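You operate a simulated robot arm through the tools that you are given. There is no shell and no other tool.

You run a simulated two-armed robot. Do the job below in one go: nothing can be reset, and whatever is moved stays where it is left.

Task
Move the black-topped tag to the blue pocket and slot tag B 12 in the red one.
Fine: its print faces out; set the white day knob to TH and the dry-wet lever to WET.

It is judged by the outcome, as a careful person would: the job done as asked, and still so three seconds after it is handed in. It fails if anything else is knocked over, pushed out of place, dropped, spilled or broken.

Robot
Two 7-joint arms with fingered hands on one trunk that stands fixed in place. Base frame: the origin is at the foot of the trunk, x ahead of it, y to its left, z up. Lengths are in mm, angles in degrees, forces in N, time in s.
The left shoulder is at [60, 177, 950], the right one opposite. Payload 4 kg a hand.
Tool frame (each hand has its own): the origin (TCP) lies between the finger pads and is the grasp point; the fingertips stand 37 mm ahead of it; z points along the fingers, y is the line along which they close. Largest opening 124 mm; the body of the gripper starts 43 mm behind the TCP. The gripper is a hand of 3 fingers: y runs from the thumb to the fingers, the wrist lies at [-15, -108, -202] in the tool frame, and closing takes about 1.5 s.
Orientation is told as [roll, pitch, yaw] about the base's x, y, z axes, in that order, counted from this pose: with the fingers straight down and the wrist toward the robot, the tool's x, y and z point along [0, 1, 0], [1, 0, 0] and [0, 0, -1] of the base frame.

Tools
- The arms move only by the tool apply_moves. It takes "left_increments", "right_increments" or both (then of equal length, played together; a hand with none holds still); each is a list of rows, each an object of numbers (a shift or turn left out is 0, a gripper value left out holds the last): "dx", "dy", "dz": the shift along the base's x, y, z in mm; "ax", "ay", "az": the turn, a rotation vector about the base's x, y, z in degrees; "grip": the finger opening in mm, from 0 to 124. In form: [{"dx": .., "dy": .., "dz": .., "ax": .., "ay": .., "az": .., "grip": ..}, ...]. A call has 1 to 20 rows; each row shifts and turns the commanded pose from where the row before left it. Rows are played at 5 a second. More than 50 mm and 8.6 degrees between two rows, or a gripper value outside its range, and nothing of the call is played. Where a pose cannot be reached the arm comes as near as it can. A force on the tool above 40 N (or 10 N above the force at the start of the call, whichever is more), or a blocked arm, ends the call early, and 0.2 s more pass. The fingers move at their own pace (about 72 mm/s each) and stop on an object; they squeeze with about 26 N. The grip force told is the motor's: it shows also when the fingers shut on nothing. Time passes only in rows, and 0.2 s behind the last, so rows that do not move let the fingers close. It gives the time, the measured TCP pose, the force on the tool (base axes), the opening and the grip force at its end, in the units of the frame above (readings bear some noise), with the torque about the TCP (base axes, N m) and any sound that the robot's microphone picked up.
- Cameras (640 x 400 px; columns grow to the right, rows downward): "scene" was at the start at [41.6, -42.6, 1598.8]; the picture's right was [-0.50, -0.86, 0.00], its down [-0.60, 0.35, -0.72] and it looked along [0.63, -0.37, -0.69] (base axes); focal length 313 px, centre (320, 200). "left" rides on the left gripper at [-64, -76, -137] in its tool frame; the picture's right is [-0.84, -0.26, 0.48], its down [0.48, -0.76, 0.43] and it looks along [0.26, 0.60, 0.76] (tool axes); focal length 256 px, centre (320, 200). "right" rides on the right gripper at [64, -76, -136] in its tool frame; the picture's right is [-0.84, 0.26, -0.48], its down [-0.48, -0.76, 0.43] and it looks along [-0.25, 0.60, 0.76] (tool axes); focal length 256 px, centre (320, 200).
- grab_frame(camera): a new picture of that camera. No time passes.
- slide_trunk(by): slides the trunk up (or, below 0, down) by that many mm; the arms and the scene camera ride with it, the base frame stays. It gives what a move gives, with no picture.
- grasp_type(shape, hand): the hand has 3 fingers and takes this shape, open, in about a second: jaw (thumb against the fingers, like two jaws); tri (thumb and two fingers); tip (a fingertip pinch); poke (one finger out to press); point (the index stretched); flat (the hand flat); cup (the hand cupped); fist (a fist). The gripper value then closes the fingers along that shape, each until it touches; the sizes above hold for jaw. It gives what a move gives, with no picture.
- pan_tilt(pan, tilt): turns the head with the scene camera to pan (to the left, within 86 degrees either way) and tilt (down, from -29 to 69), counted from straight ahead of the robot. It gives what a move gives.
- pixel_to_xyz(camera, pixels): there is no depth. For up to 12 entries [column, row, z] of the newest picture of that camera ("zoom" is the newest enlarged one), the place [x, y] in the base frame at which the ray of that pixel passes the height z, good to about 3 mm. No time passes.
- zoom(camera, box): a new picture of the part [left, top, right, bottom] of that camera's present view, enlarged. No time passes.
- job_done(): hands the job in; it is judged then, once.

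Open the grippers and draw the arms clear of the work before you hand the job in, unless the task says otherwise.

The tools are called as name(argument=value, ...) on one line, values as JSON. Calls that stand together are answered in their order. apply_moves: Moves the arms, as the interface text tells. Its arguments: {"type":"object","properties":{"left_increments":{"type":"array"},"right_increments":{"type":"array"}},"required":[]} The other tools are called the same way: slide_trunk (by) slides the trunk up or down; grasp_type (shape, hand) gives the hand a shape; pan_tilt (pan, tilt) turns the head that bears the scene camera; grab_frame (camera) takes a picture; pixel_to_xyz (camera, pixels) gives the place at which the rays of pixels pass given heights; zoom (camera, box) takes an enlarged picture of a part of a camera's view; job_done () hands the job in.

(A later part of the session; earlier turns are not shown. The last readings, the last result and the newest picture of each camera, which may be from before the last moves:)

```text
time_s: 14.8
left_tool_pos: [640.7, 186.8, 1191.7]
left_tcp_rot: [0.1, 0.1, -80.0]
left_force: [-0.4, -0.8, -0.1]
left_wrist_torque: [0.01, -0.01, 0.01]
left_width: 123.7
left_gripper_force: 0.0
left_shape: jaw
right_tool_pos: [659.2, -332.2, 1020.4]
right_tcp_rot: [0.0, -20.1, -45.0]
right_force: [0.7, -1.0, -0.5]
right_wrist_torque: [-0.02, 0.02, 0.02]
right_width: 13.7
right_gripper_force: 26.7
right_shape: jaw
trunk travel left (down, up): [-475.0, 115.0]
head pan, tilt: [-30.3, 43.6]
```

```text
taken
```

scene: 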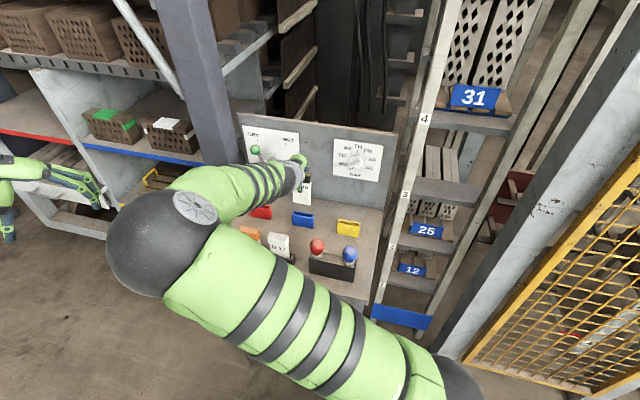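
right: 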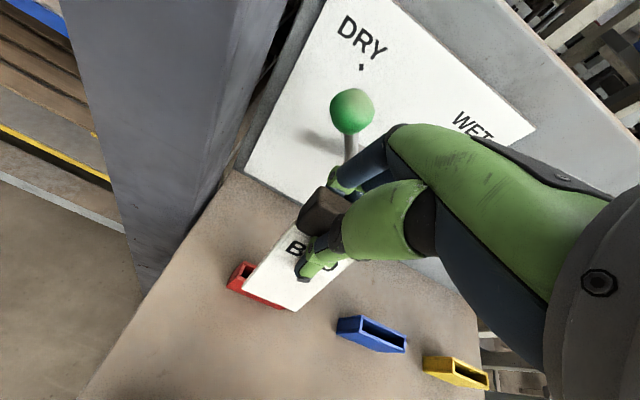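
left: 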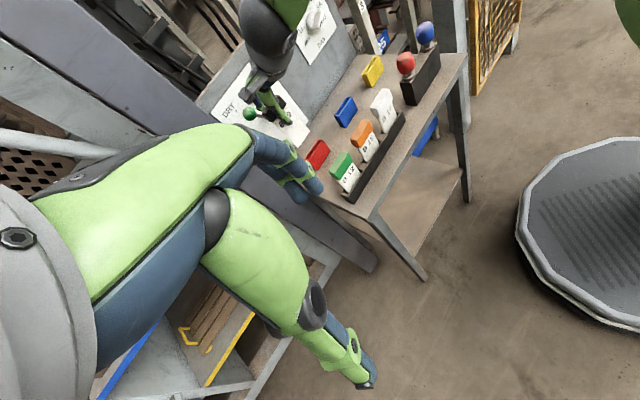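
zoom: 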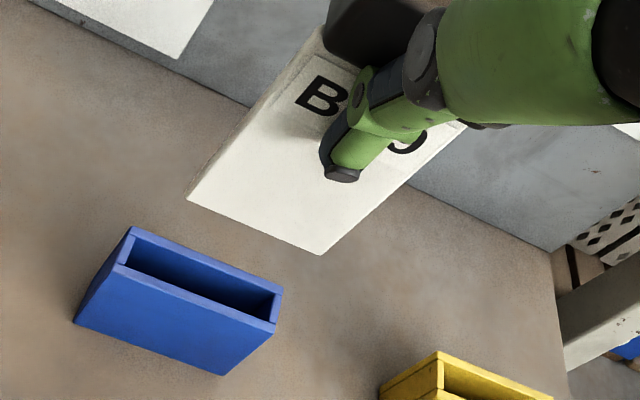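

Scene, left and right views all show the tag over the blue pocket region. I'll convert pocket-top and tag-bottom corners from both hand cameras.

pixel_to_xyz(camera="zoom", pixels=[[118, 272, 875], [130, 228, 875], [283, 287, 875], [274, 325, 875], [75, 322, 825], [224, 375, 825], [188, 200, 925], [320, 254, 925]])

zoom(camera="left", box=[300, 60, 372, 120])

pixel_to_xyz(camera="zoom", pixels=[[342, 374, 875], [307, 367, 875], [397, 242, 875], [429, 247, 875], [275, 268, 925], [353, 163, 925], [210, 121, 990], [195, 98, 1003]])

zoom(camera="scene", box=[260, 150, 350, 235])

```text
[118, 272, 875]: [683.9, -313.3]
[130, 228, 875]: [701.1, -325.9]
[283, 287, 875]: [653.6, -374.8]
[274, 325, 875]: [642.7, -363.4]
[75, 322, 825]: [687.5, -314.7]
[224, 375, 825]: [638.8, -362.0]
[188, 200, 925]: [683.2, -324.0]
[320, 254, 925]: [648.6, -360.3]
```

```text
6.67 times, centred on (336, 90) of left
```

zoom: 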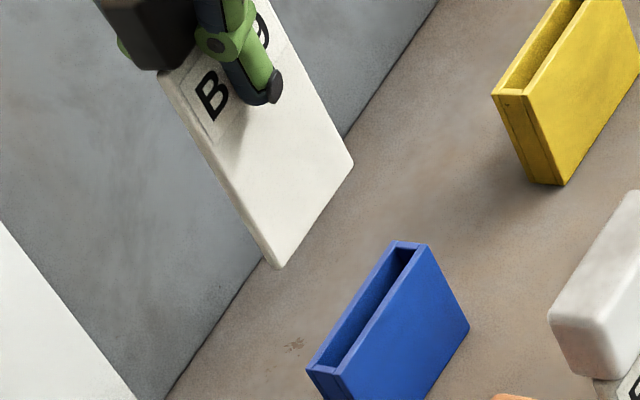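

```text
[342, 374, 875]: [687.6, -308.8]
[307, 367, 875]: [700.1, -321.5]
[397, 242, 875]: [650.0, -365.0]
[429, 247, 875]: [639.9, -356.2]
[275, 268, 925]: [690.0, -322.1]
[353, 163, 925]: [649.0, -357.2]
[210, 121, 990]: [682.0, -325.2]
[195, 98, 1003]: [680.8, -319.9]
```

```text
4.71 times, centred on (305, 192) of scene
```

zoom: 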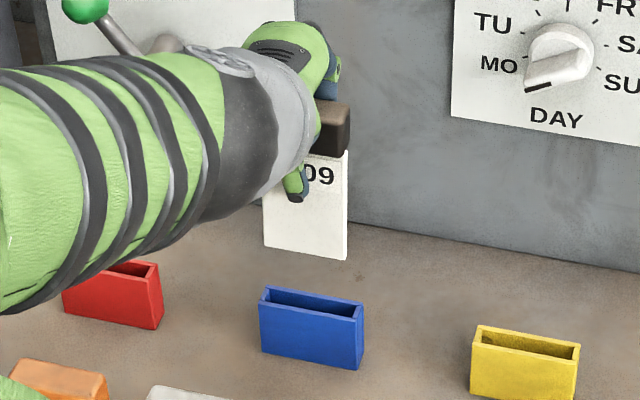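

In u the tag is within about 1.5 mm. For d the cameras disagree by a few mm because z and d are coupled. I'll lower the tag to just above the rim, where the comparison no longer depends on height.

apply_moves(right_increments=[{"dx": 0.7, "dy": 0.7, "dz": -15}, {"dz": -15}, {"dz": -10}, {}, {}])

zoom(camera="right", box=[225, 210, 355, 310])

zoom(camera="left", box=[312, 70, 372, 120])

zoom(camera="scene", box=[280, 170, 340, 230])

```text
time_s: 16.0
left_tool_pos: [640.0, 186.7, 1191.8]
left_tcp_rot: [0.1, 0.1, -79.9]
left_force: [0.5, 0.4, -0.2]
left_wrist_torque: [-0.01, -0.04, -0.03]
left_width: 123.5
left_gripper_force: 0.0
left_shape: jaw
right_tool_pos: [659.2, -331.7, 980.6]
right_tcp_rot: [0.0, -20.2, -45.0]
right_force: [0.4, -0.5, 0.4]
right_wrist_torque: [0.03, 0.01, -0.01]
right_width: 13.1
right_gripper_force: 25.9
right_shape: jaw
trunk travel left (down, up): [-475.0, 115.0]
head pan, tilt: [-30.3, 43.6]
```

```text
4.00 times, centred on (290, 260) of right
```

zoom: 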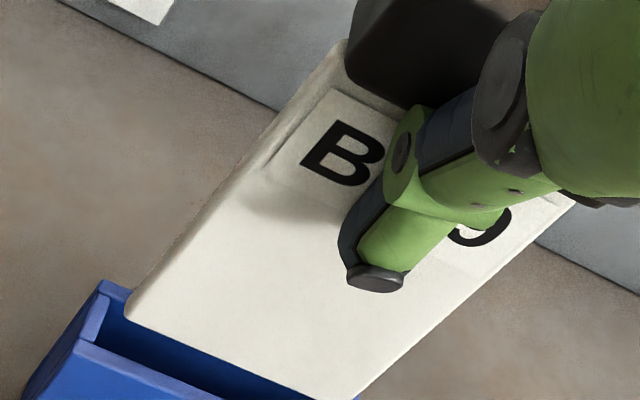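

```text
8.00 times, centred on (342, 95) of left
```

zoom: 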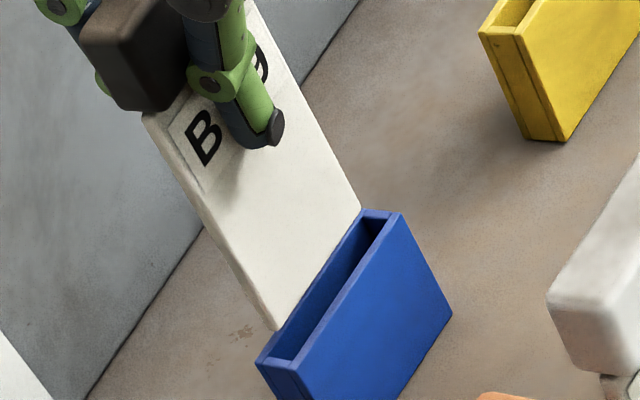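

```text
6.67 times, centred on (310, 200) of scene
```

zoom: 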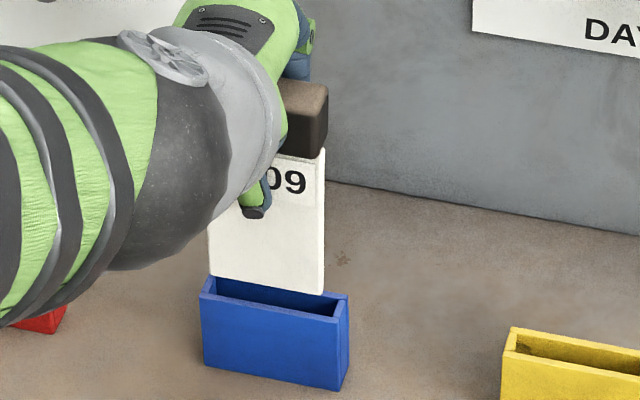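

Comparing the tag's bottom edge with the rim in both hand views, it's about 3 mm too far back and perhaps 1 mm too far left. I'll correct that and lower 6 mm, then check again.

apply_moves(right_increments=[{"dx": -2.8, "dy": 1.4}, {"dz": -6}, {}, {}])

zoom(camera="right", box=[225, 230, 355, 330])

zoom(camera="left", box=[322, 80, 372, 120])

zoom(camera="scene", box=[280, 190, 340, 230])

```text
time_s: 17.0
left_tool_pos: [639.7, 187.3, 1191.2]
left_tcp_rot: [0.0, 0.0, -80.0]
left_force: [-0.5, -0.4, -0.3]
left_wrist_torque: [-0.03, 0.0, -0.04]
left_width: 123.7
left_gripper_force: 0.0
left_shape: jaw
right_tool_pos: [656.4, -330.7, 974.7]
right_tcp_rot: [0.0, -20.2, -45.0]
right_force: [-0.3, -1.1, -0.7]
right_wrist_torque: [0.0, -0.02, -0.03]
right_width: 13.1
right_gripper_force: 26.2
right_shape: jaw
trunk travel left (down, up): [-475.0, 115.0]
head pan, tilt: [-30.3, 43.6]
```

```text
4.00 times, centred on (290, 280) of right
```

zoom: 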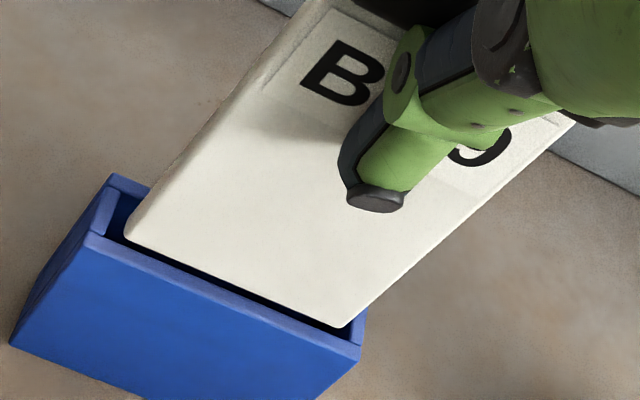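

```text
10.00 times, centred on (347, 100) of left
```

zoom: 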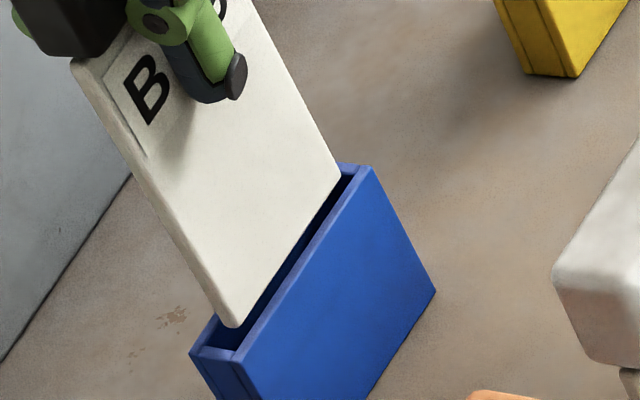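

```text
10.00 times, centred on (310, 210) of scene
```

zoom: 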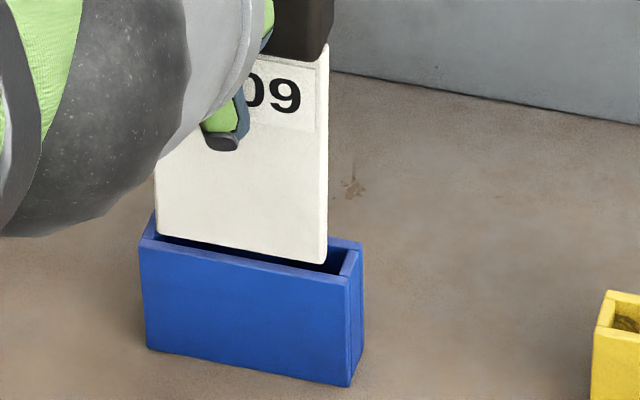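

The bottom edge is now within about 1 mm of centre in depth and near the middle lengthwise. I'll lower it 8 mm in small steps and watch the force.

apply_moves(right_increments=[{"dx": -0.4, "dy": 0.4, "dz": -2}, {"dz": -2}, {"dz": -2}, {"dz": -2}, {}])

zoom(camera="right", box=[225, 230, 355, 330])

zoom(camera="left", box=[322, 80, 372, 120])

zoom(camera="scene", box=[280, 190, 340, 230])

```text
time_s: 18.2
left_tool_pos: [640.4, 188.9, 1193.1]
left_tcp_rot: [0.0, 0.0, -80.0]
left_force: [0.1, -0.9, 0.5]
left_wrist_torque: [-0.01, -0.01, -0.01]
left_width: 123.9
left_gripper_force: 0.1
left_shape: jaw
right_tool_pos: [657.6, -329.9, 968.5]
right_tcp_rot: [0.1, -20.3, -45.0]
right_force: [3.3, 2.6, 16.4]
right_wrist_torque: [-0.21, -0.16, 0.07]
right_width: 13.0
right_gripper_force: 26.1
right_shape: jaw
trunk travel left (down, up): [-475.0, 115.0]
head pan, tilt: [-30.3, 43.6]
```

```text
4.00 times, centred on (290, 280) of right
```

zoom: 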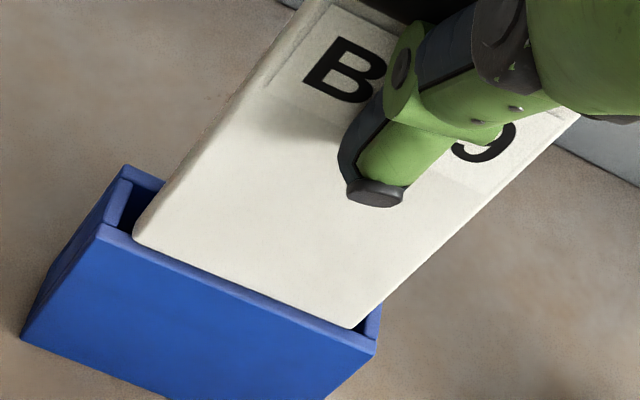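

```text
10.00 times, centred on (347, 100) of left
```

zoom: 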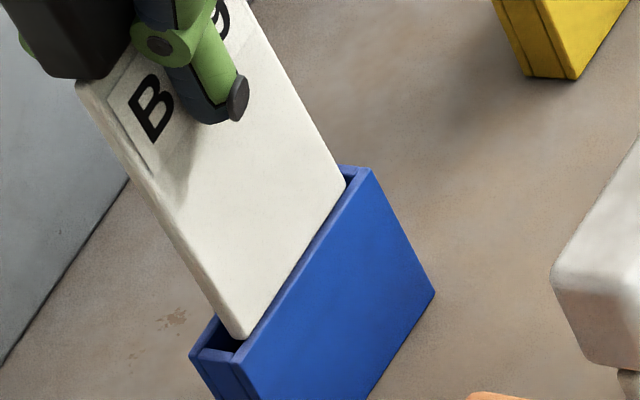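

```text
10.00 times, centred on (310, 210) of scene
```

zoom: 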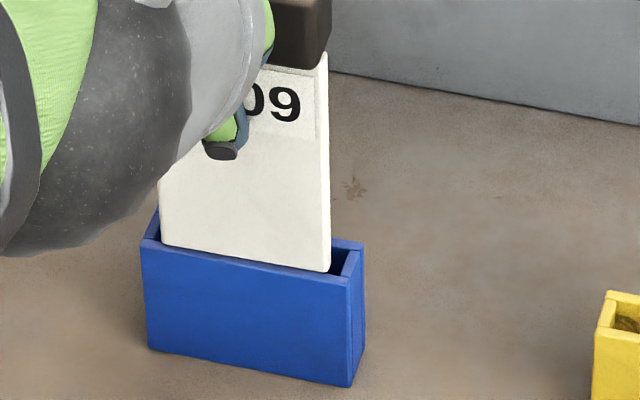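

The tag touched at about z=968.5 with 16 N upward, and its front edge sits on the front rim. I'll lift 4 mm, shift 2.3 mm toward the panel, and lower again.

apply_moves(right_increments=[{"dz": 4}, {"dx": 1.6, "dy": -1.6}, {"dz": -3}, {"dz": -2}, {"dz": -2}, {"dz": -2}, {}])

zoom(camera="right", box=[225, 230, 355, 330])

zoom(camera="scene", box=[280, 190, 340, 230])

```text
time_s: 19.8
left_tool_pos: [639.9, 187.0, 1191.0]
left_tcp_rot: [0.0, 0.0, -80.0]
left_force: [0.3, 0.1, 0.5]
left_wrist_torque: [0.01, 0.0, -0.03]
left_width: 123.7
left_gripper_force: 0.1
left_shape: jaw
right_tool_pos: [657.6, -330.8, 959.2]
right_tcp_rot: [-0.1, -19.9, -44.8]
right_force: [1.2, 0.8, 4.5]
right_wrist_torque: [-0.01, -0.08, -0.01]
right_width: 9.1
right_gripper_force: 26.0
right_shape: jaw
trunk travel left (down, up): [-475.0, 115.0]
head pan, tilt: [-30.3, 43.6]
```

```text
4.00 times, centred on (290, 280) of right
```

zoom: 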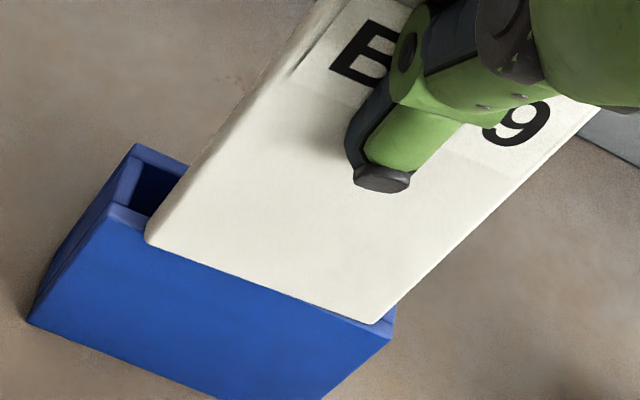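

```text
10.00 times, centred on (310, 210) of scene
```

zoom: 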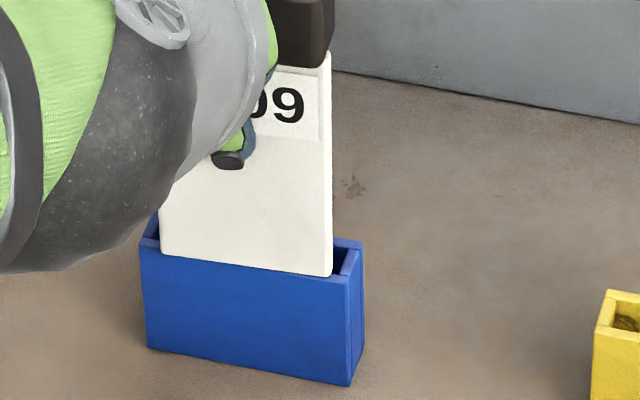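

The tag slipped in the grip (width is now 9.1) and its bottom is still on the front rim. I'll lift 15 mm and re-measure it before trying again.

apply_moves(right_increments=[{"dz": 10}, {"dz": 10}, {}, {}])

zoom(camera="right", box=[215, 180, 375, 340])

zoom(camera="left", box=[302, 70, 372, 120])

zoom(camera="scene", box=[270, 160, 350, 230])

```text
time_s: 20.8
left_tool_pos: [640.2, 187.0, 1190.3]
left_tcp_rot: [0.0, 0.1, -79.9]
left_force: [-0.5, -0.9, 0.3]
left_wrist_torque: [0.02, -0.01, -0.03]
left_width: 123.6
left_gripper_force: 0.0
left_shape: jaw
right_tool_pos: [658.4, -332.9, 980.5]
right_tcp_rot: [0.0, -20.1, -45.0]
right_force: [-0.1, 0.2, -1.1]
right_wrist_torque: [0.0, 0.02, -0.01]
right_width: 8.8
right_gripper_force: 26.3
right_shape: jaw
trunk travel left (down, up): [-475.0, 115.0]
head pan, tilt: [-30.3, 43.6]
```

```text
2.50 times, centred on (295, 260) of right
```

zoom: 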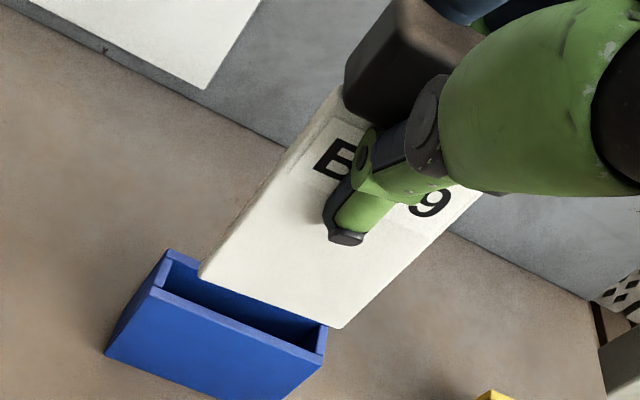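

```text
8.00 times, centred on (337, 95) of left
```

zoom: 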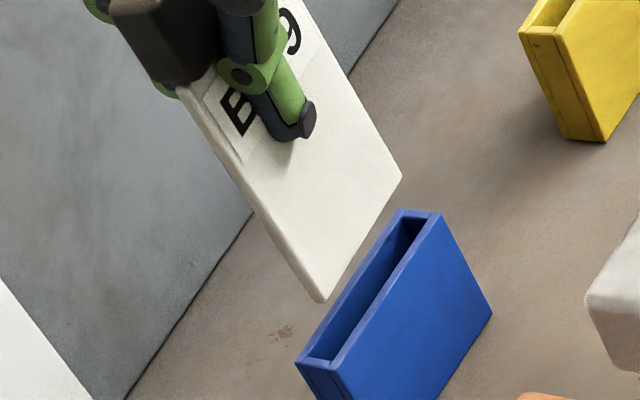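

```text
5.71 times, centred on (310, 195) of scene
```

zoom: 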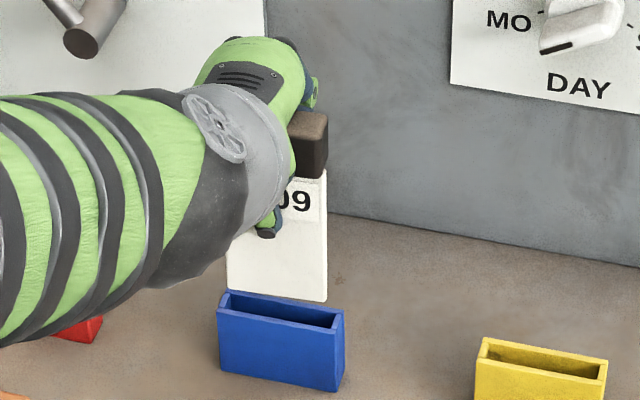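

The tag slid up a few mm in the grip. I'll triangulate the bottom corners and the "B" spine from all three views.

pixel_to_xyz(camera="zoom", pixels=[[229, 287, 880], [229, 287, 900], [327, 302, 880], [327, 302, 900], [217, 310, 872], [334, 327, 872], [345, 309, 872], [228, 291, 872]])

zoom(camera="right", box=[215, 180, 375, 340])

pixel_to_xyz(camera="zoom", pixels=[[200, 275, 880], [200, 275, 900], [340, 328, 880], [340, 328, 900], [316, 168, 950], [316, 168, 970], [153, 291, 872], [170, 252, 872], [316, 362, 872], [326, 328, 872]])

zoom(camera="left", box=[302, 70, 372, 120])

pixel_to_xyz(camera="zoom", pixels=[[319, 302, 880], [319, 302, 900], [401, 176, 880], [401, 176, 900], [241, 136, 950], [241, 136, 970], [297, 359, 872], [331, 366, 872], [400, 209, 872], [440, 213, 872]])

```text
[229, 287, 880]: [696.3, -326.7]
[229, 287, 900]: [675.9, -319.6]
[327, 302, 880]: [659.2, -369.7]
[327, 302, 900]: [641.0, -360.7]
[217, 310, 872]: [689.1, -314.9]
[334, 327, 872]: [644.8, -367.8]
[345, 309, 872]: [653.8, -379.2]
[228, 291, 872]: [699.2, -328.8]
```

```text
2.50 times, centred on (295, 260) of right
```

zoom: 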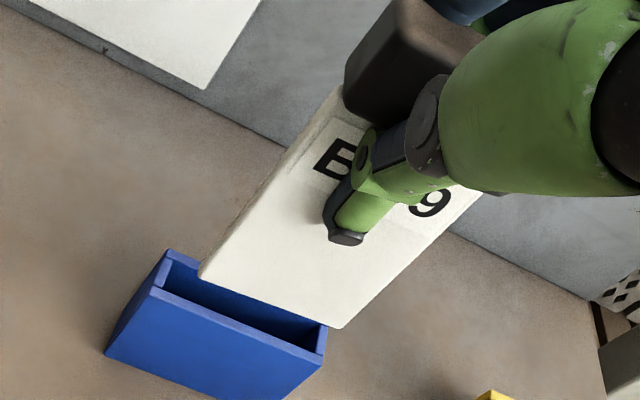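

```text
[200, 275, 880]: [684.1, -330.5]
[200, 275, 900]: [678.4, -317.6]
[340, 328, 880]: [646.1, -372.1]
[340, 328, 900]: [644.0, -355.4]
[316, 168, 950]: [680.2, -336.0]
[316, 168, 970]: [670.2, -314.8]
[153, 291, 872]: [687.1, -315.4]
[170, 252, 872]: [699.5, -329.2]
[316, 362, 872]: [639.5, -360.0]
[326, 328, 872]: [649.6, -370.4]
```

```text
8.00 times, centred on (337, 95) of left
```

zoom: 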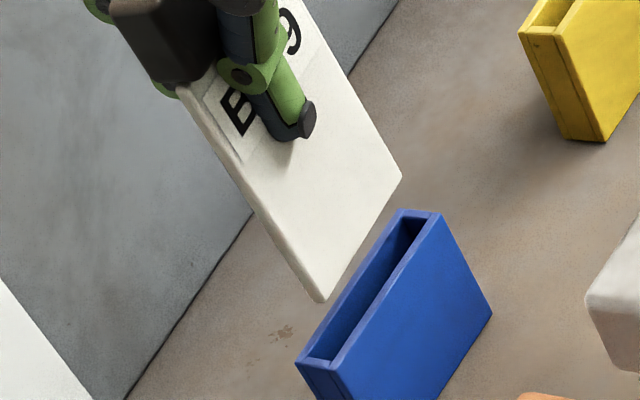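

```text
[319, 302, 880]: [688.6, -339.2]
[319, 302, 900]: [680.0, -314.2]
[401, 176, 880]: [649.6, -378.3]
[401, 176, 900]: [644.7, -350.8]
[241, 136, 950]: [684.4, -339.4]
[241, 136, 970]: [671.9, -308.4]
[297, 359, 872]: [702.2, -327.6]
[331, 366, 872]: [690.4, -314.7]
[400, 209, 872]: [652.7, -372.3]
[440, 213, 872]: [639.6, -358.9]
```

With rim height 872 all three cameras agree: pocket centre is d=718.0, u=-230.3, and the tag's bottom front edge is at d≈709.6, u≈-228.2, z≈895. I'll rotate back 2°, shift about 7.4 mm toward the panel and 2 mm left, lower 19 mm, and check.

apply_moves(right_increments=[{"dx": 6.6, "dy": -3.8, "ax": 1.41, "ay": 1.41}, {"dz": -10}, {"dz": -9}, {}, {}])

zoom(camera="right", box=[225, 220, 355, 320])

zoom(camera="left", box=[322, 80, 372, 120])

zoom(camera="scene", box=[280, 190, 340, 230])

```text
time_s: 22.0
left_tool_pos: [639.4, 188.2, 1191.5]
left_tcp_rot: [0.0, 0.0, -80.0]
left_force: [-0.9, 0.2, 1.1]
left_wrist_torque: [-0.05, -0.03, -0.01]
left_width: 123.8
left_gripper_force: 0.1
left_shape: jaw
right_tool_pos: [664.6, -337.1, 961.5]
right_tcp_rot: [0.0, -18.1, -45.0]
right_force: [-0.2, 1.0, -0.5]
right_wrist_torque: [0.02, -0.02, 0.02]
right_width: 9.1
right_gripper_force: 25.9
right_shape: jaw
trunk travel left (down, up): [-475.0, 115.0]
head pan, tilt: [-30.3, 43.6]
```

```text
4.00 times, centred on (290, 270) of right
```

zoom: 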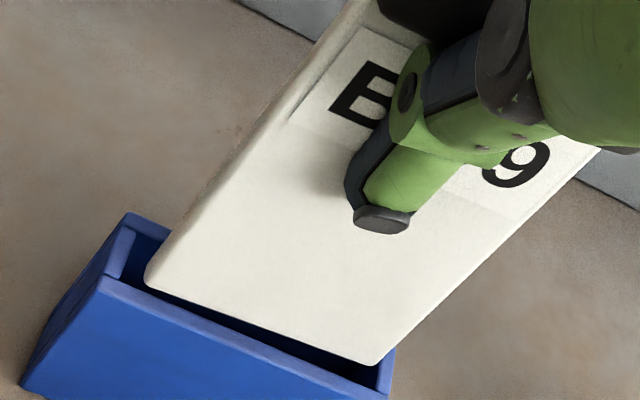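

```text
10.00 times, centred on (347, 100) of left
```

zoom: 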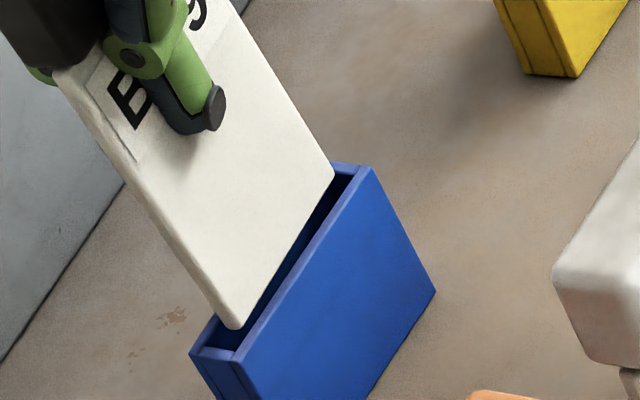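

```text
10.00 times, centred on (310, 210) of scene
```

zoom: 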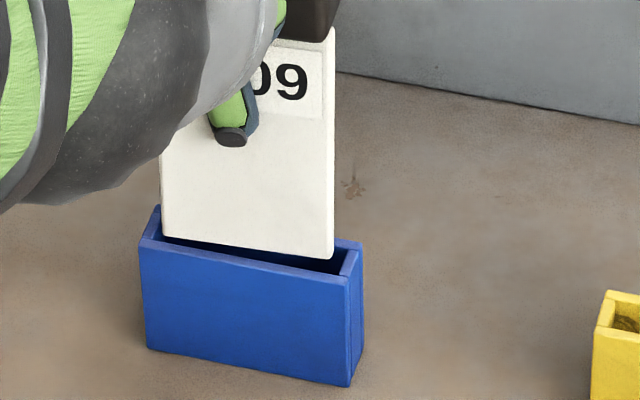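

The depth looks centred in both views, but the left end is about 2 mm forward, which is a 2° yaw error. I'll rotate -2° about z, nudge 1 mm left, and lower 9 mm in small steps.

apply_moves(right_increments=[{"dx": 0.7, "dy": 0.7, "az": -2}, {"dz": -2}, {"dz": -2}, {"dz": -2}, {"dz": -2}, {"dz": -1}, {}])

zoom(camera="right", box=[225, 220, 355, 320])

zoom(camera="left", box=[322, 80, 372, 120])

zoom(camera="scene", box=[280, 190, 340, 230])

```text
time_s: 23.6
left_tool_pos: [639.2, 188.9, 1192.4]
left_tcp_rot: [0.1, -0.1, -79.9]
left_force: [0.4, 0.4, -0.4]
left_wrist_torque: [0.0, -0.01, -0.02]
left_width: 123.6
left_gripper_force: 0.1
left_shape: jaw
right_tool_pos: [664.6, -335.6, 955.9]
right_tcp_rot: [0.2, -18.4, -47.0]
right_force: [1.3, -0.7, 33.6]
right_wrist_torque: [-0.15, -0.28, -0.01]
right_width: 8.1
right_gripper_force: 25.9
right_shape: jaw
trunk travel left (down, up): [-475.0, 115.0]
head pan, tilt: [-30.3, 43.6]
```

```text
4.00 times, centred on (290, 270) of right
```

zoom: 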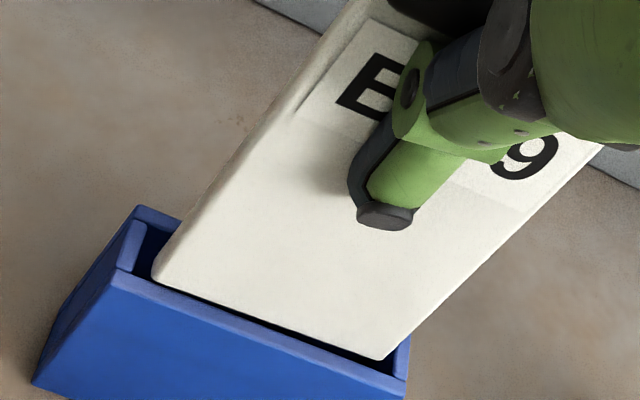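

```text
10.00 times, centred on (347, 100) of left
```

zoom: 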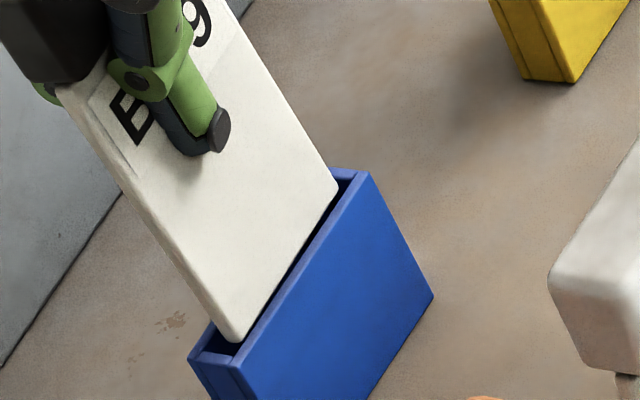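

```text
10.00 times, centred on (310, 210) of scene
```

zoom: 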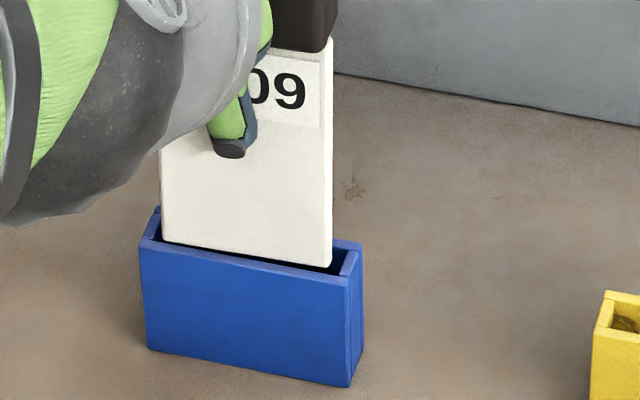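

There's now 33.6 N upward and the tag is resting on something at the rim. I'll back off slightly and look very closely at the rim from each camera.

apply_moves(right_increments=[{"dz": 3}, {}])

zoom(camera="right", box=[230, 268, 340, 330])

zoom(camera="left", box=[330, 90, 360, 120])

zoom(camera="scene", box=[290, 205, 320, 225])

```text
time_s: 24.2
left_tool_pos: [638.7, 188.0, 1191.2]
left_tcp_rot: [-0.1, 0.0, -80.0]
left_force: [-0.3, 0.9, -0.2]
left_wrist_torque: [-0.01, -0.01, 0.01]
left_width: 123.4
left_gripper_force: 0.1
left_shape: jaw
right_tool_pos: [664.8, -335.3, 957.4]
right_tcp_rot: [0.0, -18.0, -47.0]
right_force: [2.3, -0.3, 22.2]
right_wrist_torque: [-0.14, -0.24, -0.01]
right_width: 8.4
right_gripper_force: 25.6
right_shape: jaw
trunk travel left (down, up): [-475.0, 115.0]
head pan, tilt: [-30.3, 43.6]
```

```text
5.82 times, centred on (285, 299) of right
```

zoom: 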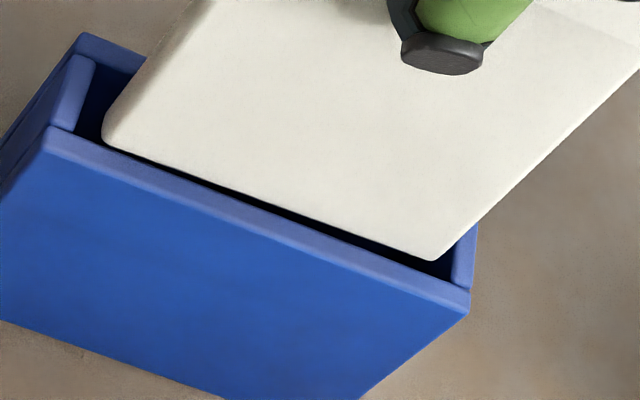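

```text
13.33 times, centred on (345, 105) of left
```

zoom: 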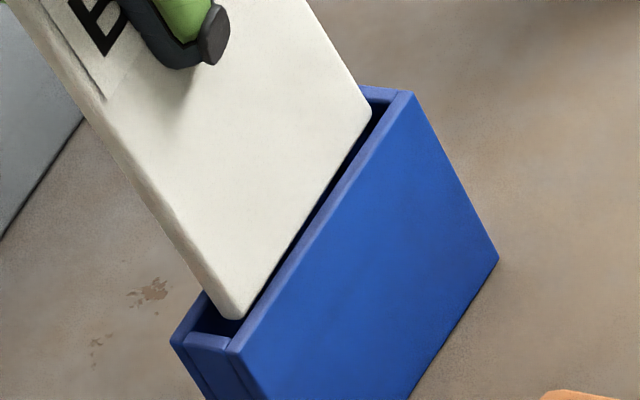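

```text
16.00 times, centred on (305, 215) of scene
```

zoom: 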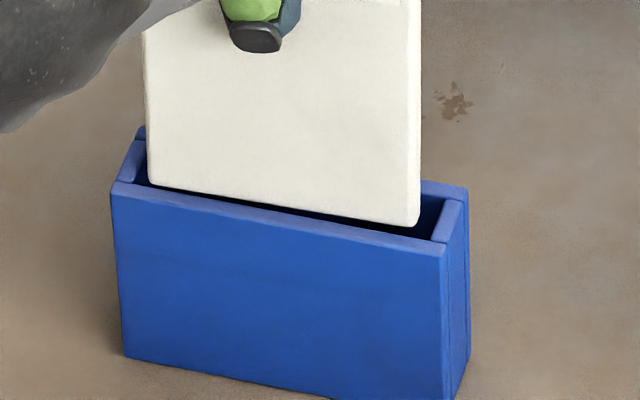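

Torque and pictures both suggest the left end of the tag's front edge is on the front wall. I'll unload, shift 1.8 mm toward the panel with 1.5° more yaw, and press gently.

apply_moves(right_increments=[{"dz": 3}, {"dx": 1.3, "dy": -1.3, "az": -1.5}, {"dz": -2}, {"dz": -2}, {}])

```text
time_s: 25.4
left_tool_pos: [639.6, 188.0, 1192.5]
left_tcp_rot: [0.0, 0.1, -80.0]
left_force: [-0.7, 0.4, 0.3]
left_wrist_torque: [-0.01, -0.01, 0.02]
left_width: 123.9
left_gripper_force: 0.0
left_shape: jaw
right_tool_pos: [665.6, -336.4, 957.9]
right_tcp_rot: [0.1, -18.2, -48.4]
right_force: [-1.1, 0.1, 16.8]
right_wrist_torque: [0.04, -0.04, -0.01]
right_width: 8.6
right_gripper_force: 25.6
right_shape: jaw
trunk travel left (down, up): [-475.0, 115.0]
head pan, tilt: [-30.3, 43.6]
```

The contact is still at d≈712.6, the front wall, toward the left end. I'll lighten the load and slide further toward the panel in small steps, looking for the drop-in.

apply_moves(right_increments=[{"dz": 2}, {"dx": 0.7, "dy": -0.7}, {"dx": 0.7, "dy": -0.7, "az": -1}, {}])

zoom(camera="right", box=[230, 268, 340, 330])

zoom(camera="left", box=[330, 90, 360, 120])

zoom(camera="scene", box=[290, 205, 320, 225])

```text
time_s: 26.4
left_tool_pos: [641.2, 186.4, 1191.1]
left_tcp_rot: [0.1, 0.0, -80.0]
left_force: [-0.3, -0.4, -0.9]
left_wrist_torque: [0.0, 0.01, 0.02]
left_width: 123.6
left_gripper_force: 0.0
left_shape: jaw
right_tool_pos: [666.6, -338.7, 957.3]
right_tcp_rot: [0.0, -17.9, -49.5]
right_force: [0.6, 0.0, -0.9]
right_wrist_torque: [0.02, 0.01, 0.01]
right_width: 8.8
right_gripper_force: 26.6
right_shape: jaw
trunk travel left (down, up): [-475.0, 115.0]
head pan, tilt: [-30.3, 43.6]
```

```text
5.82 times, centred on (285, 299) of right
```

zoom: 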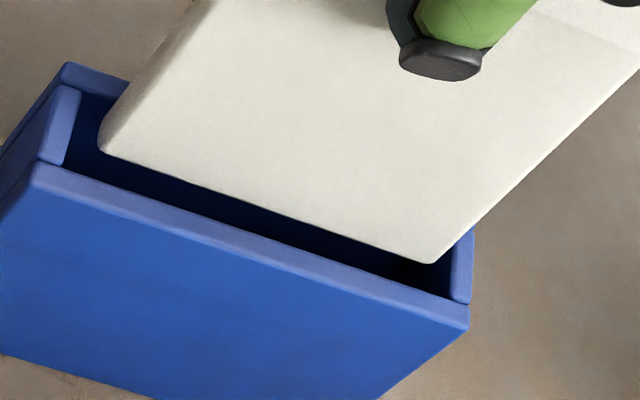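

```text
13.33 times, centred on (345, 105) of left
```

zoom: 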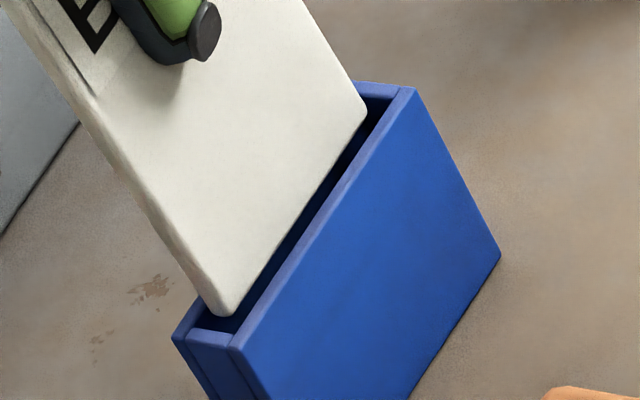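

```text
16.00 times, centred on (305, 215) of scene
```

zoom: 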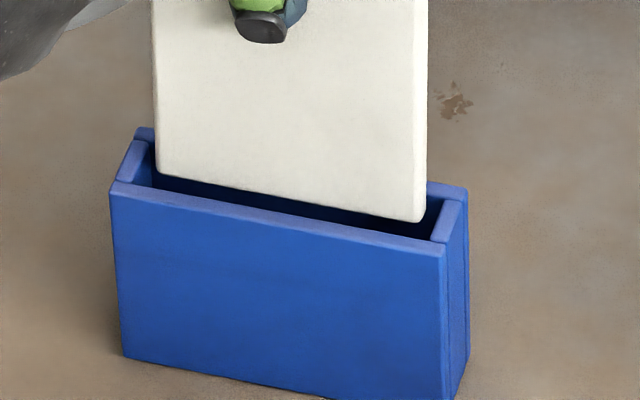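

The yaw now matches in all views and the tag is free (0 N) just above the rim. I'll shift 0.7 mm back to the front and try lowering gently.

apply_moves(right_increments=[{"dx": -0.5, "dy": 0.5}, {"dz": -1.5}, {"dz": -1.5}, {"dz": -1.5}, {}])

```text
time_s: 27.6
left_tool_pos: [641.3, 186.4, 1191.4]
left_tcp_rot: [0.0, -0.1, -80.0]
left_force: [0.5, 0.0, -0.9]
left_wrist_torque: [0.02, -0.01, -0.01]
left_width: 123.9
left_gripper_force: 0.0
left_shape: jaw
right_tool_pos: [668.1, -337.0, 951.9]
right_tcp_rot: [0.0, -18.1, -49.5]
right_force: [0.6, 0.6, -0.7]
right_wrist_torque: [0.0, -0.01, -0.03]
right_width: 8.8
right_gripper_force: 26.0
right_shape: jaw
trunk travel left (down, up): [-475.0, 115.0]
head pan, tilt: [-30.3, 43.6]
```

No force at z=952, which is 6 mm below the earlier contact height, so the tag has entered the slot. Continuing down slowly.

apply_moves(right_increments=[{"dz": -3}, {"dz": -3}, {"dz": -3}, {"dz": -3}, {}])

zoom(camera="left", box=[310, 70, 370, 120])

zoom(camera="scene", box=[270, 170, 350, 230])

```text
time_s: 28.8
left_tool_pos: [640.7, 187.7, 1190.7]
left_tcp_rot: [0.0, 0.1, -80.0]
left_force: [0.0, -0.3, -0.2]
left_wrist_torque: [-0.03, -0.03, 0.01]
left_width: 123.8
left_gripper_force: 0.1
left_shape: jaw
right_tool_pos: [667.2, -338.6, 941.5]
right_tcp_rot: [0.0, -18.1, -49.5]
right_force: [-0.4, 0.0, -0.7]
right_wrist_torque: [0.0, 0.02, 0.05]
right_width: 8.5
right_gripper_force: 26.0
right_shape: jaw
trunk travel left (down, up): [-475.0, 115.0]
head pan, tilt: [-30.3, 43.6]
```

```text
8.00 times, centred on (340, 95) of left
```

zoom: 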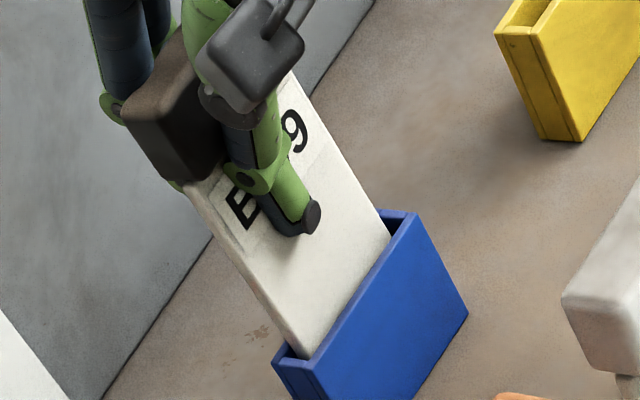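

```text
6.67 times, centred on (310, 200) of scene
```

zoom: 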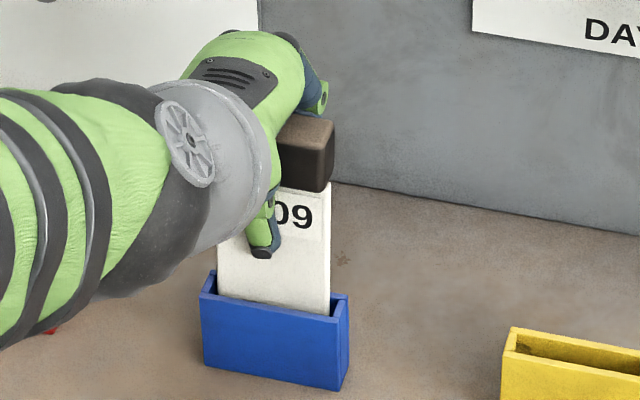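

It's going in cleanly with about 17 mm inserted. Continuing down another 20 mm.

apply_moves(right_increments=[{"dz": -4}, {"dz": -4}, {"dz": -4}, {"dz": -4}, {"dz": -3}, {}])

```text
time_s: 30.2
left_tool_pos: [640.5, 187.4, 1191.3]
left_tcp_rot: [0.0, 0.0, -80.1]
left_force: [-0.4, 0.6, -0.4]
left_wrist_torque: [-0.01, -0.04, -0.02]
left_width: 123.8
left_gripper_force: 0.1
left_shape: jaw
right_tool_pos: [668.1, -338.4, 922.0]
right_tcp_rot: [-0.1, -18.2, -49.4]
right_force: [-0.5, 0.7, -0.3]
right_wrist_torque: [0.02, 0.04, 0.0]
right_width: 8.5
right_gripper_force: 26.0
right_shape: jaw
trunk travel left (down, up): [-475.0, 115.0]
head pan, tilt: [-30.3, 43.6]
```

Still free at z=922. I'll go the last few millimetres in 2 mm steps until it meets the floor.

apply_moves(right_increments=[{"dz": -2}, {"dz": -2}, {"dz": -2}, {"dz": -1.5}, {}])

zoom(camera="left", box=[310, 70, 370, 120])

zoom(camera="scene", box=[270, 170, 350, 230])

```text
time_s: 31.4
left_tool_pos: [640.3, 186.9, 1191.8]
left_tcp_rot: [0.0, -0.1, -80.0]
left_force: [0.1, -0.6, 0.2]
left_wrist_torque: [-0.01, 0.02, 0.0]
left_width: 123.8
left_gripper_force: 0.0
left_shape: jaw
right_tool_pos: [668.8, -337.6, 914.5]
right_tcp_rot: [0.0, -18.1, -49.6]
right_force: [-0.2, 0.1, -0.4]
right_wrist_torque: [0.0, 0.0, -0.01]
right_width: 8.6
right_gripper_force: 26.1
right_shape: jaw
trunk travel left (down, up): [-475.0, 115.0]
head pan, tilt: [-30.3, 43.6]
```

```text
8.00 times, centred on (340, 95) of left
```

zoom: 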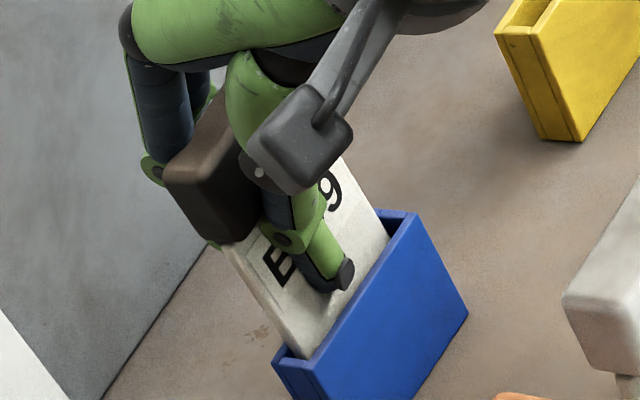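

```text
6.67 times, centred on (310, 200) of scene
```

zoom: 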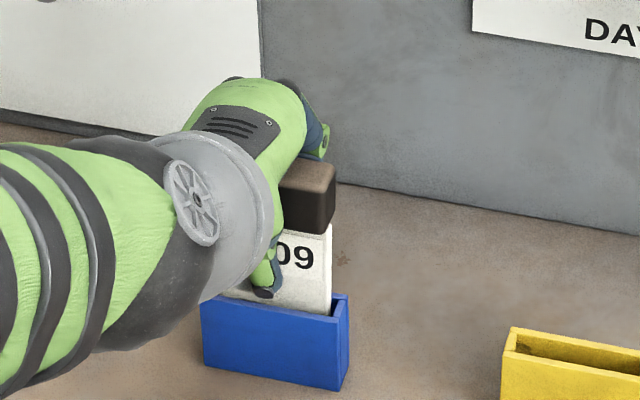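

The tag is almost home. From the exposed plate length it has about 5 mm left, and the thumb tip is about 8 mm above the rim. I'll lower 3 mm more, then open so it settles the last bit.

apply_moves(right_increments=[{"dz": -1.5}, {"dz": -1.5}, {}, {"grip": 30}, {}, {}, {"grip": 60}, {}, {}])

zoom(camera="left", box=[310, 70, 370, 120])

zoom(camera="scene", box=[270, 170, 350, 230])

grab_frame(camera="right")

```text
time_s: 33.4
left_tool_pos: [640.2, 188.1, 1191.7]
left_tcp_rot: [0.0, 0.0, -79.9]
left_force: [0.0, 0.0, 0.1]
left_wrist_torque: [-0.01, 0.0, 0.03]
left_width: 123.9
left_gripper_force: 0.1
left_shape: jaw
right_tool_pos: [668.0, -337.4, 910.8]
right_tcp_rot: [0.0, -18.2, -49.4]
right_force: [-0.7, 0.2, 0.2]
right_wrist_torque: [0.02, 0.0, 0.0]
right_width: 59.4
right_gripper_force: 0.1
right_shape: jaw
trunk travel left (down, up): [-475.0, 115.0]
head pan, tilt: [-30.3, 43.6]
```

```text
8.00 times, centred on (340, 95) of left
```

zoom: 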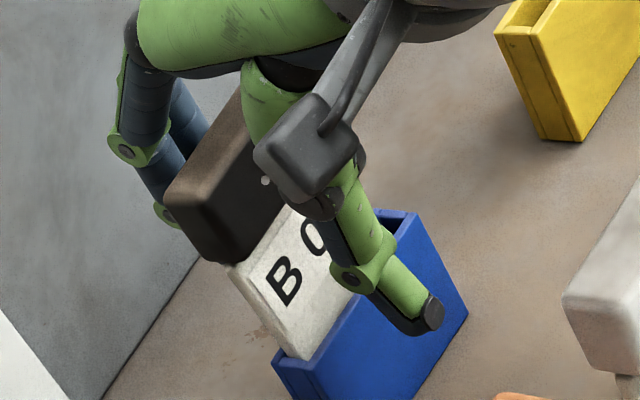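

```text
6.67 times, centred on (310, 200) of scene
```

zoom: 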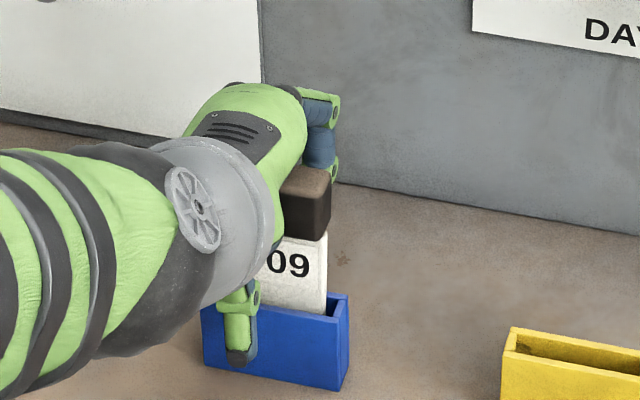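

```text
taken
```

right: 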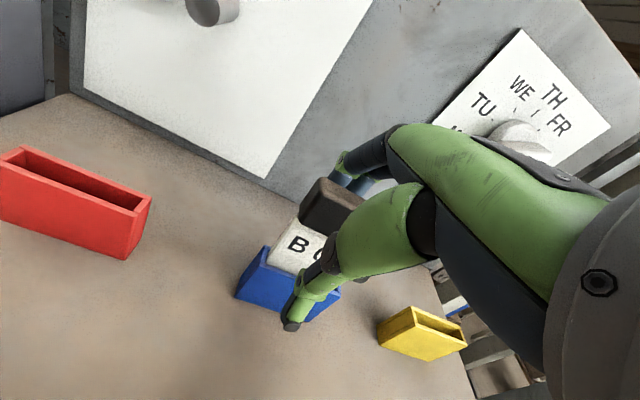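

B 09 is seated in the blue pocket, print facing the front. I'll open wider and lift straight up, clear of the cap.

apply_moves(right_increments=[{"grip": 100}, {}, {"dz": 20}, {"dz": 30}, {"dz": 40}, {"dz": 45}, {"dz": 45}, {}])

grab_frame(camera="scene")

zoom(camera="left", box=[300, 70, 400, 200])

```text
time_s: 35.2
left_tool_pos: [640.1, 187.2, 1191.9]
left_tcp_rot: [0.0, 0.0, -80.0]
left_force: [-0.4, -0.4, 0.8]
left_wrist_torque: [0.01, -0.02, -0.03]
left_width: 123.6
left_gripper_force: 0.0
left_shape: jaw
right_tool_pos: [669.3, -338.1, 1089.9]
right_tcp_rot: [-0.1, -18.2, -49.4]
right_force: [0.2, 0.4, -0.7]
right_wrist_torque: [0.0, 0.04, -0.01]
right_width: 100.1
right_gripper_force: 0.1
right_shape: jaw
trunk travel left (down, up): [-475.0, 115.0]
head pan, tilt: [-30.3, 43.6]
```

```text
taken
```

scene: 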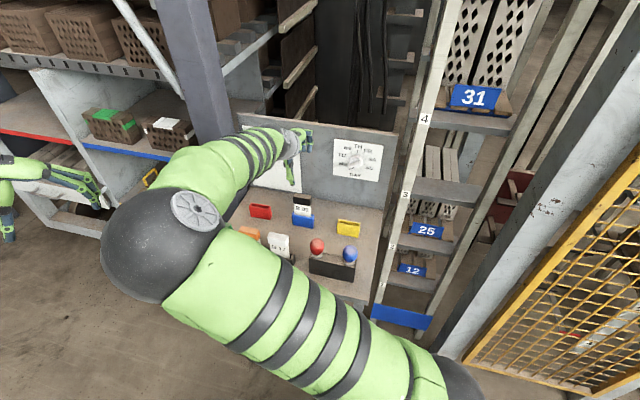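

```text
3.08 times, centred on (350, 135) of left
```

zoom: 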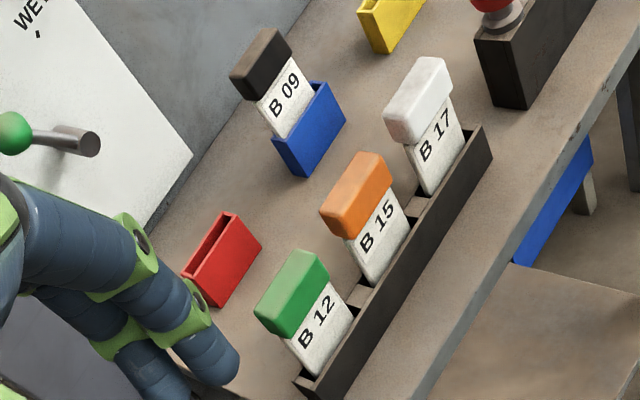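

B 09 stands in the blue pocket and everything else is in place. Next is B 12. I'll query its cap from the left view while returning the right hand to a level pose, high and back.

pixel_to_xyz(camera="zoom", pixels=[[257, 308, 939], [299, 250, 939], [327, 267, 939], [285, 338, 915], [330, 272, 915], [312, 390, 850], [490, 160, 850]])

apply_moves(right_increments=[{"dz": 40, "ax": 4.24, "ay": 4.24}, {"dz": 40, "ax": 4.24, "ay": 4.24}, {"dz": 30, "ax": 4.24, "ay": 4.24, "az": 4.5}, {"dz": 30, "dx": -15, "dy": 30}, {"dx": -15, "dy": 40}, {}])

grab_frame(camera="scene")

grab_frame(camera="right")

```text
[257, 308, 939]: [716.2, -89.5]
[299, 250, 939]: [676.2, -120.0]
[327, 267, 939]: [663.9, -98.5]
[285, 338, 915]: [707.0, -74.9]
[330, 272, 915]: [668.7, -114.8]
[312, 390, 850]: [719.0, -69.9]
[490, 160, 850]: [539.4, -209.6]
```

```text
time_s: 36.6
left_tool_pos: [640.5, 187.8, 1191.8]
left_tcp_rot: [-0.1, 0.0, -79.9]
left_force: [0.6, -0.1, 0.3]
left_wrist_torque: [0.0, 0.0, 0.03]
left_width: 123.8
left_gripper_force: 0.1
left_shape: jaw
right_tool_pos: [637.8, -269.1, 1235.1]
right_tcp_rot: [-1.1, -0.2, -44.8]
right_force: [0.5, -0.3, 0.7]
right_wrist_torque: [0.02, 0.02, -0.02]
right_width: 100.0
right_gripper_force: 0.1
right_shape: jaw
trunk travel left (down, up): [-475.0, 115.0]
head pan, tilt: [-30.3, 43.6]
```

```text
taken
```

scene: 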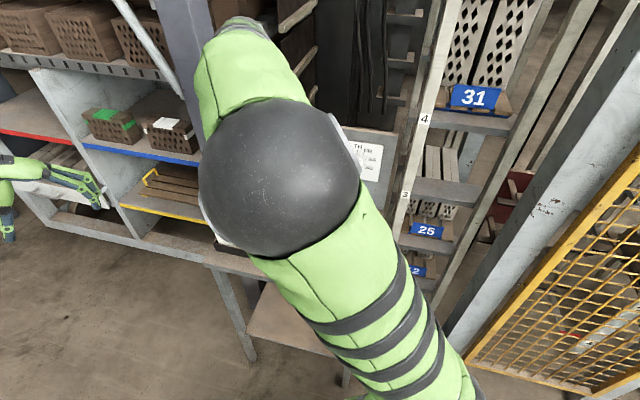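

```text
taken
```

right: 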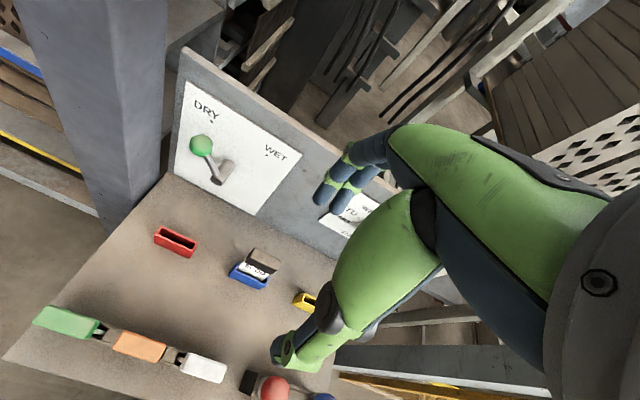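

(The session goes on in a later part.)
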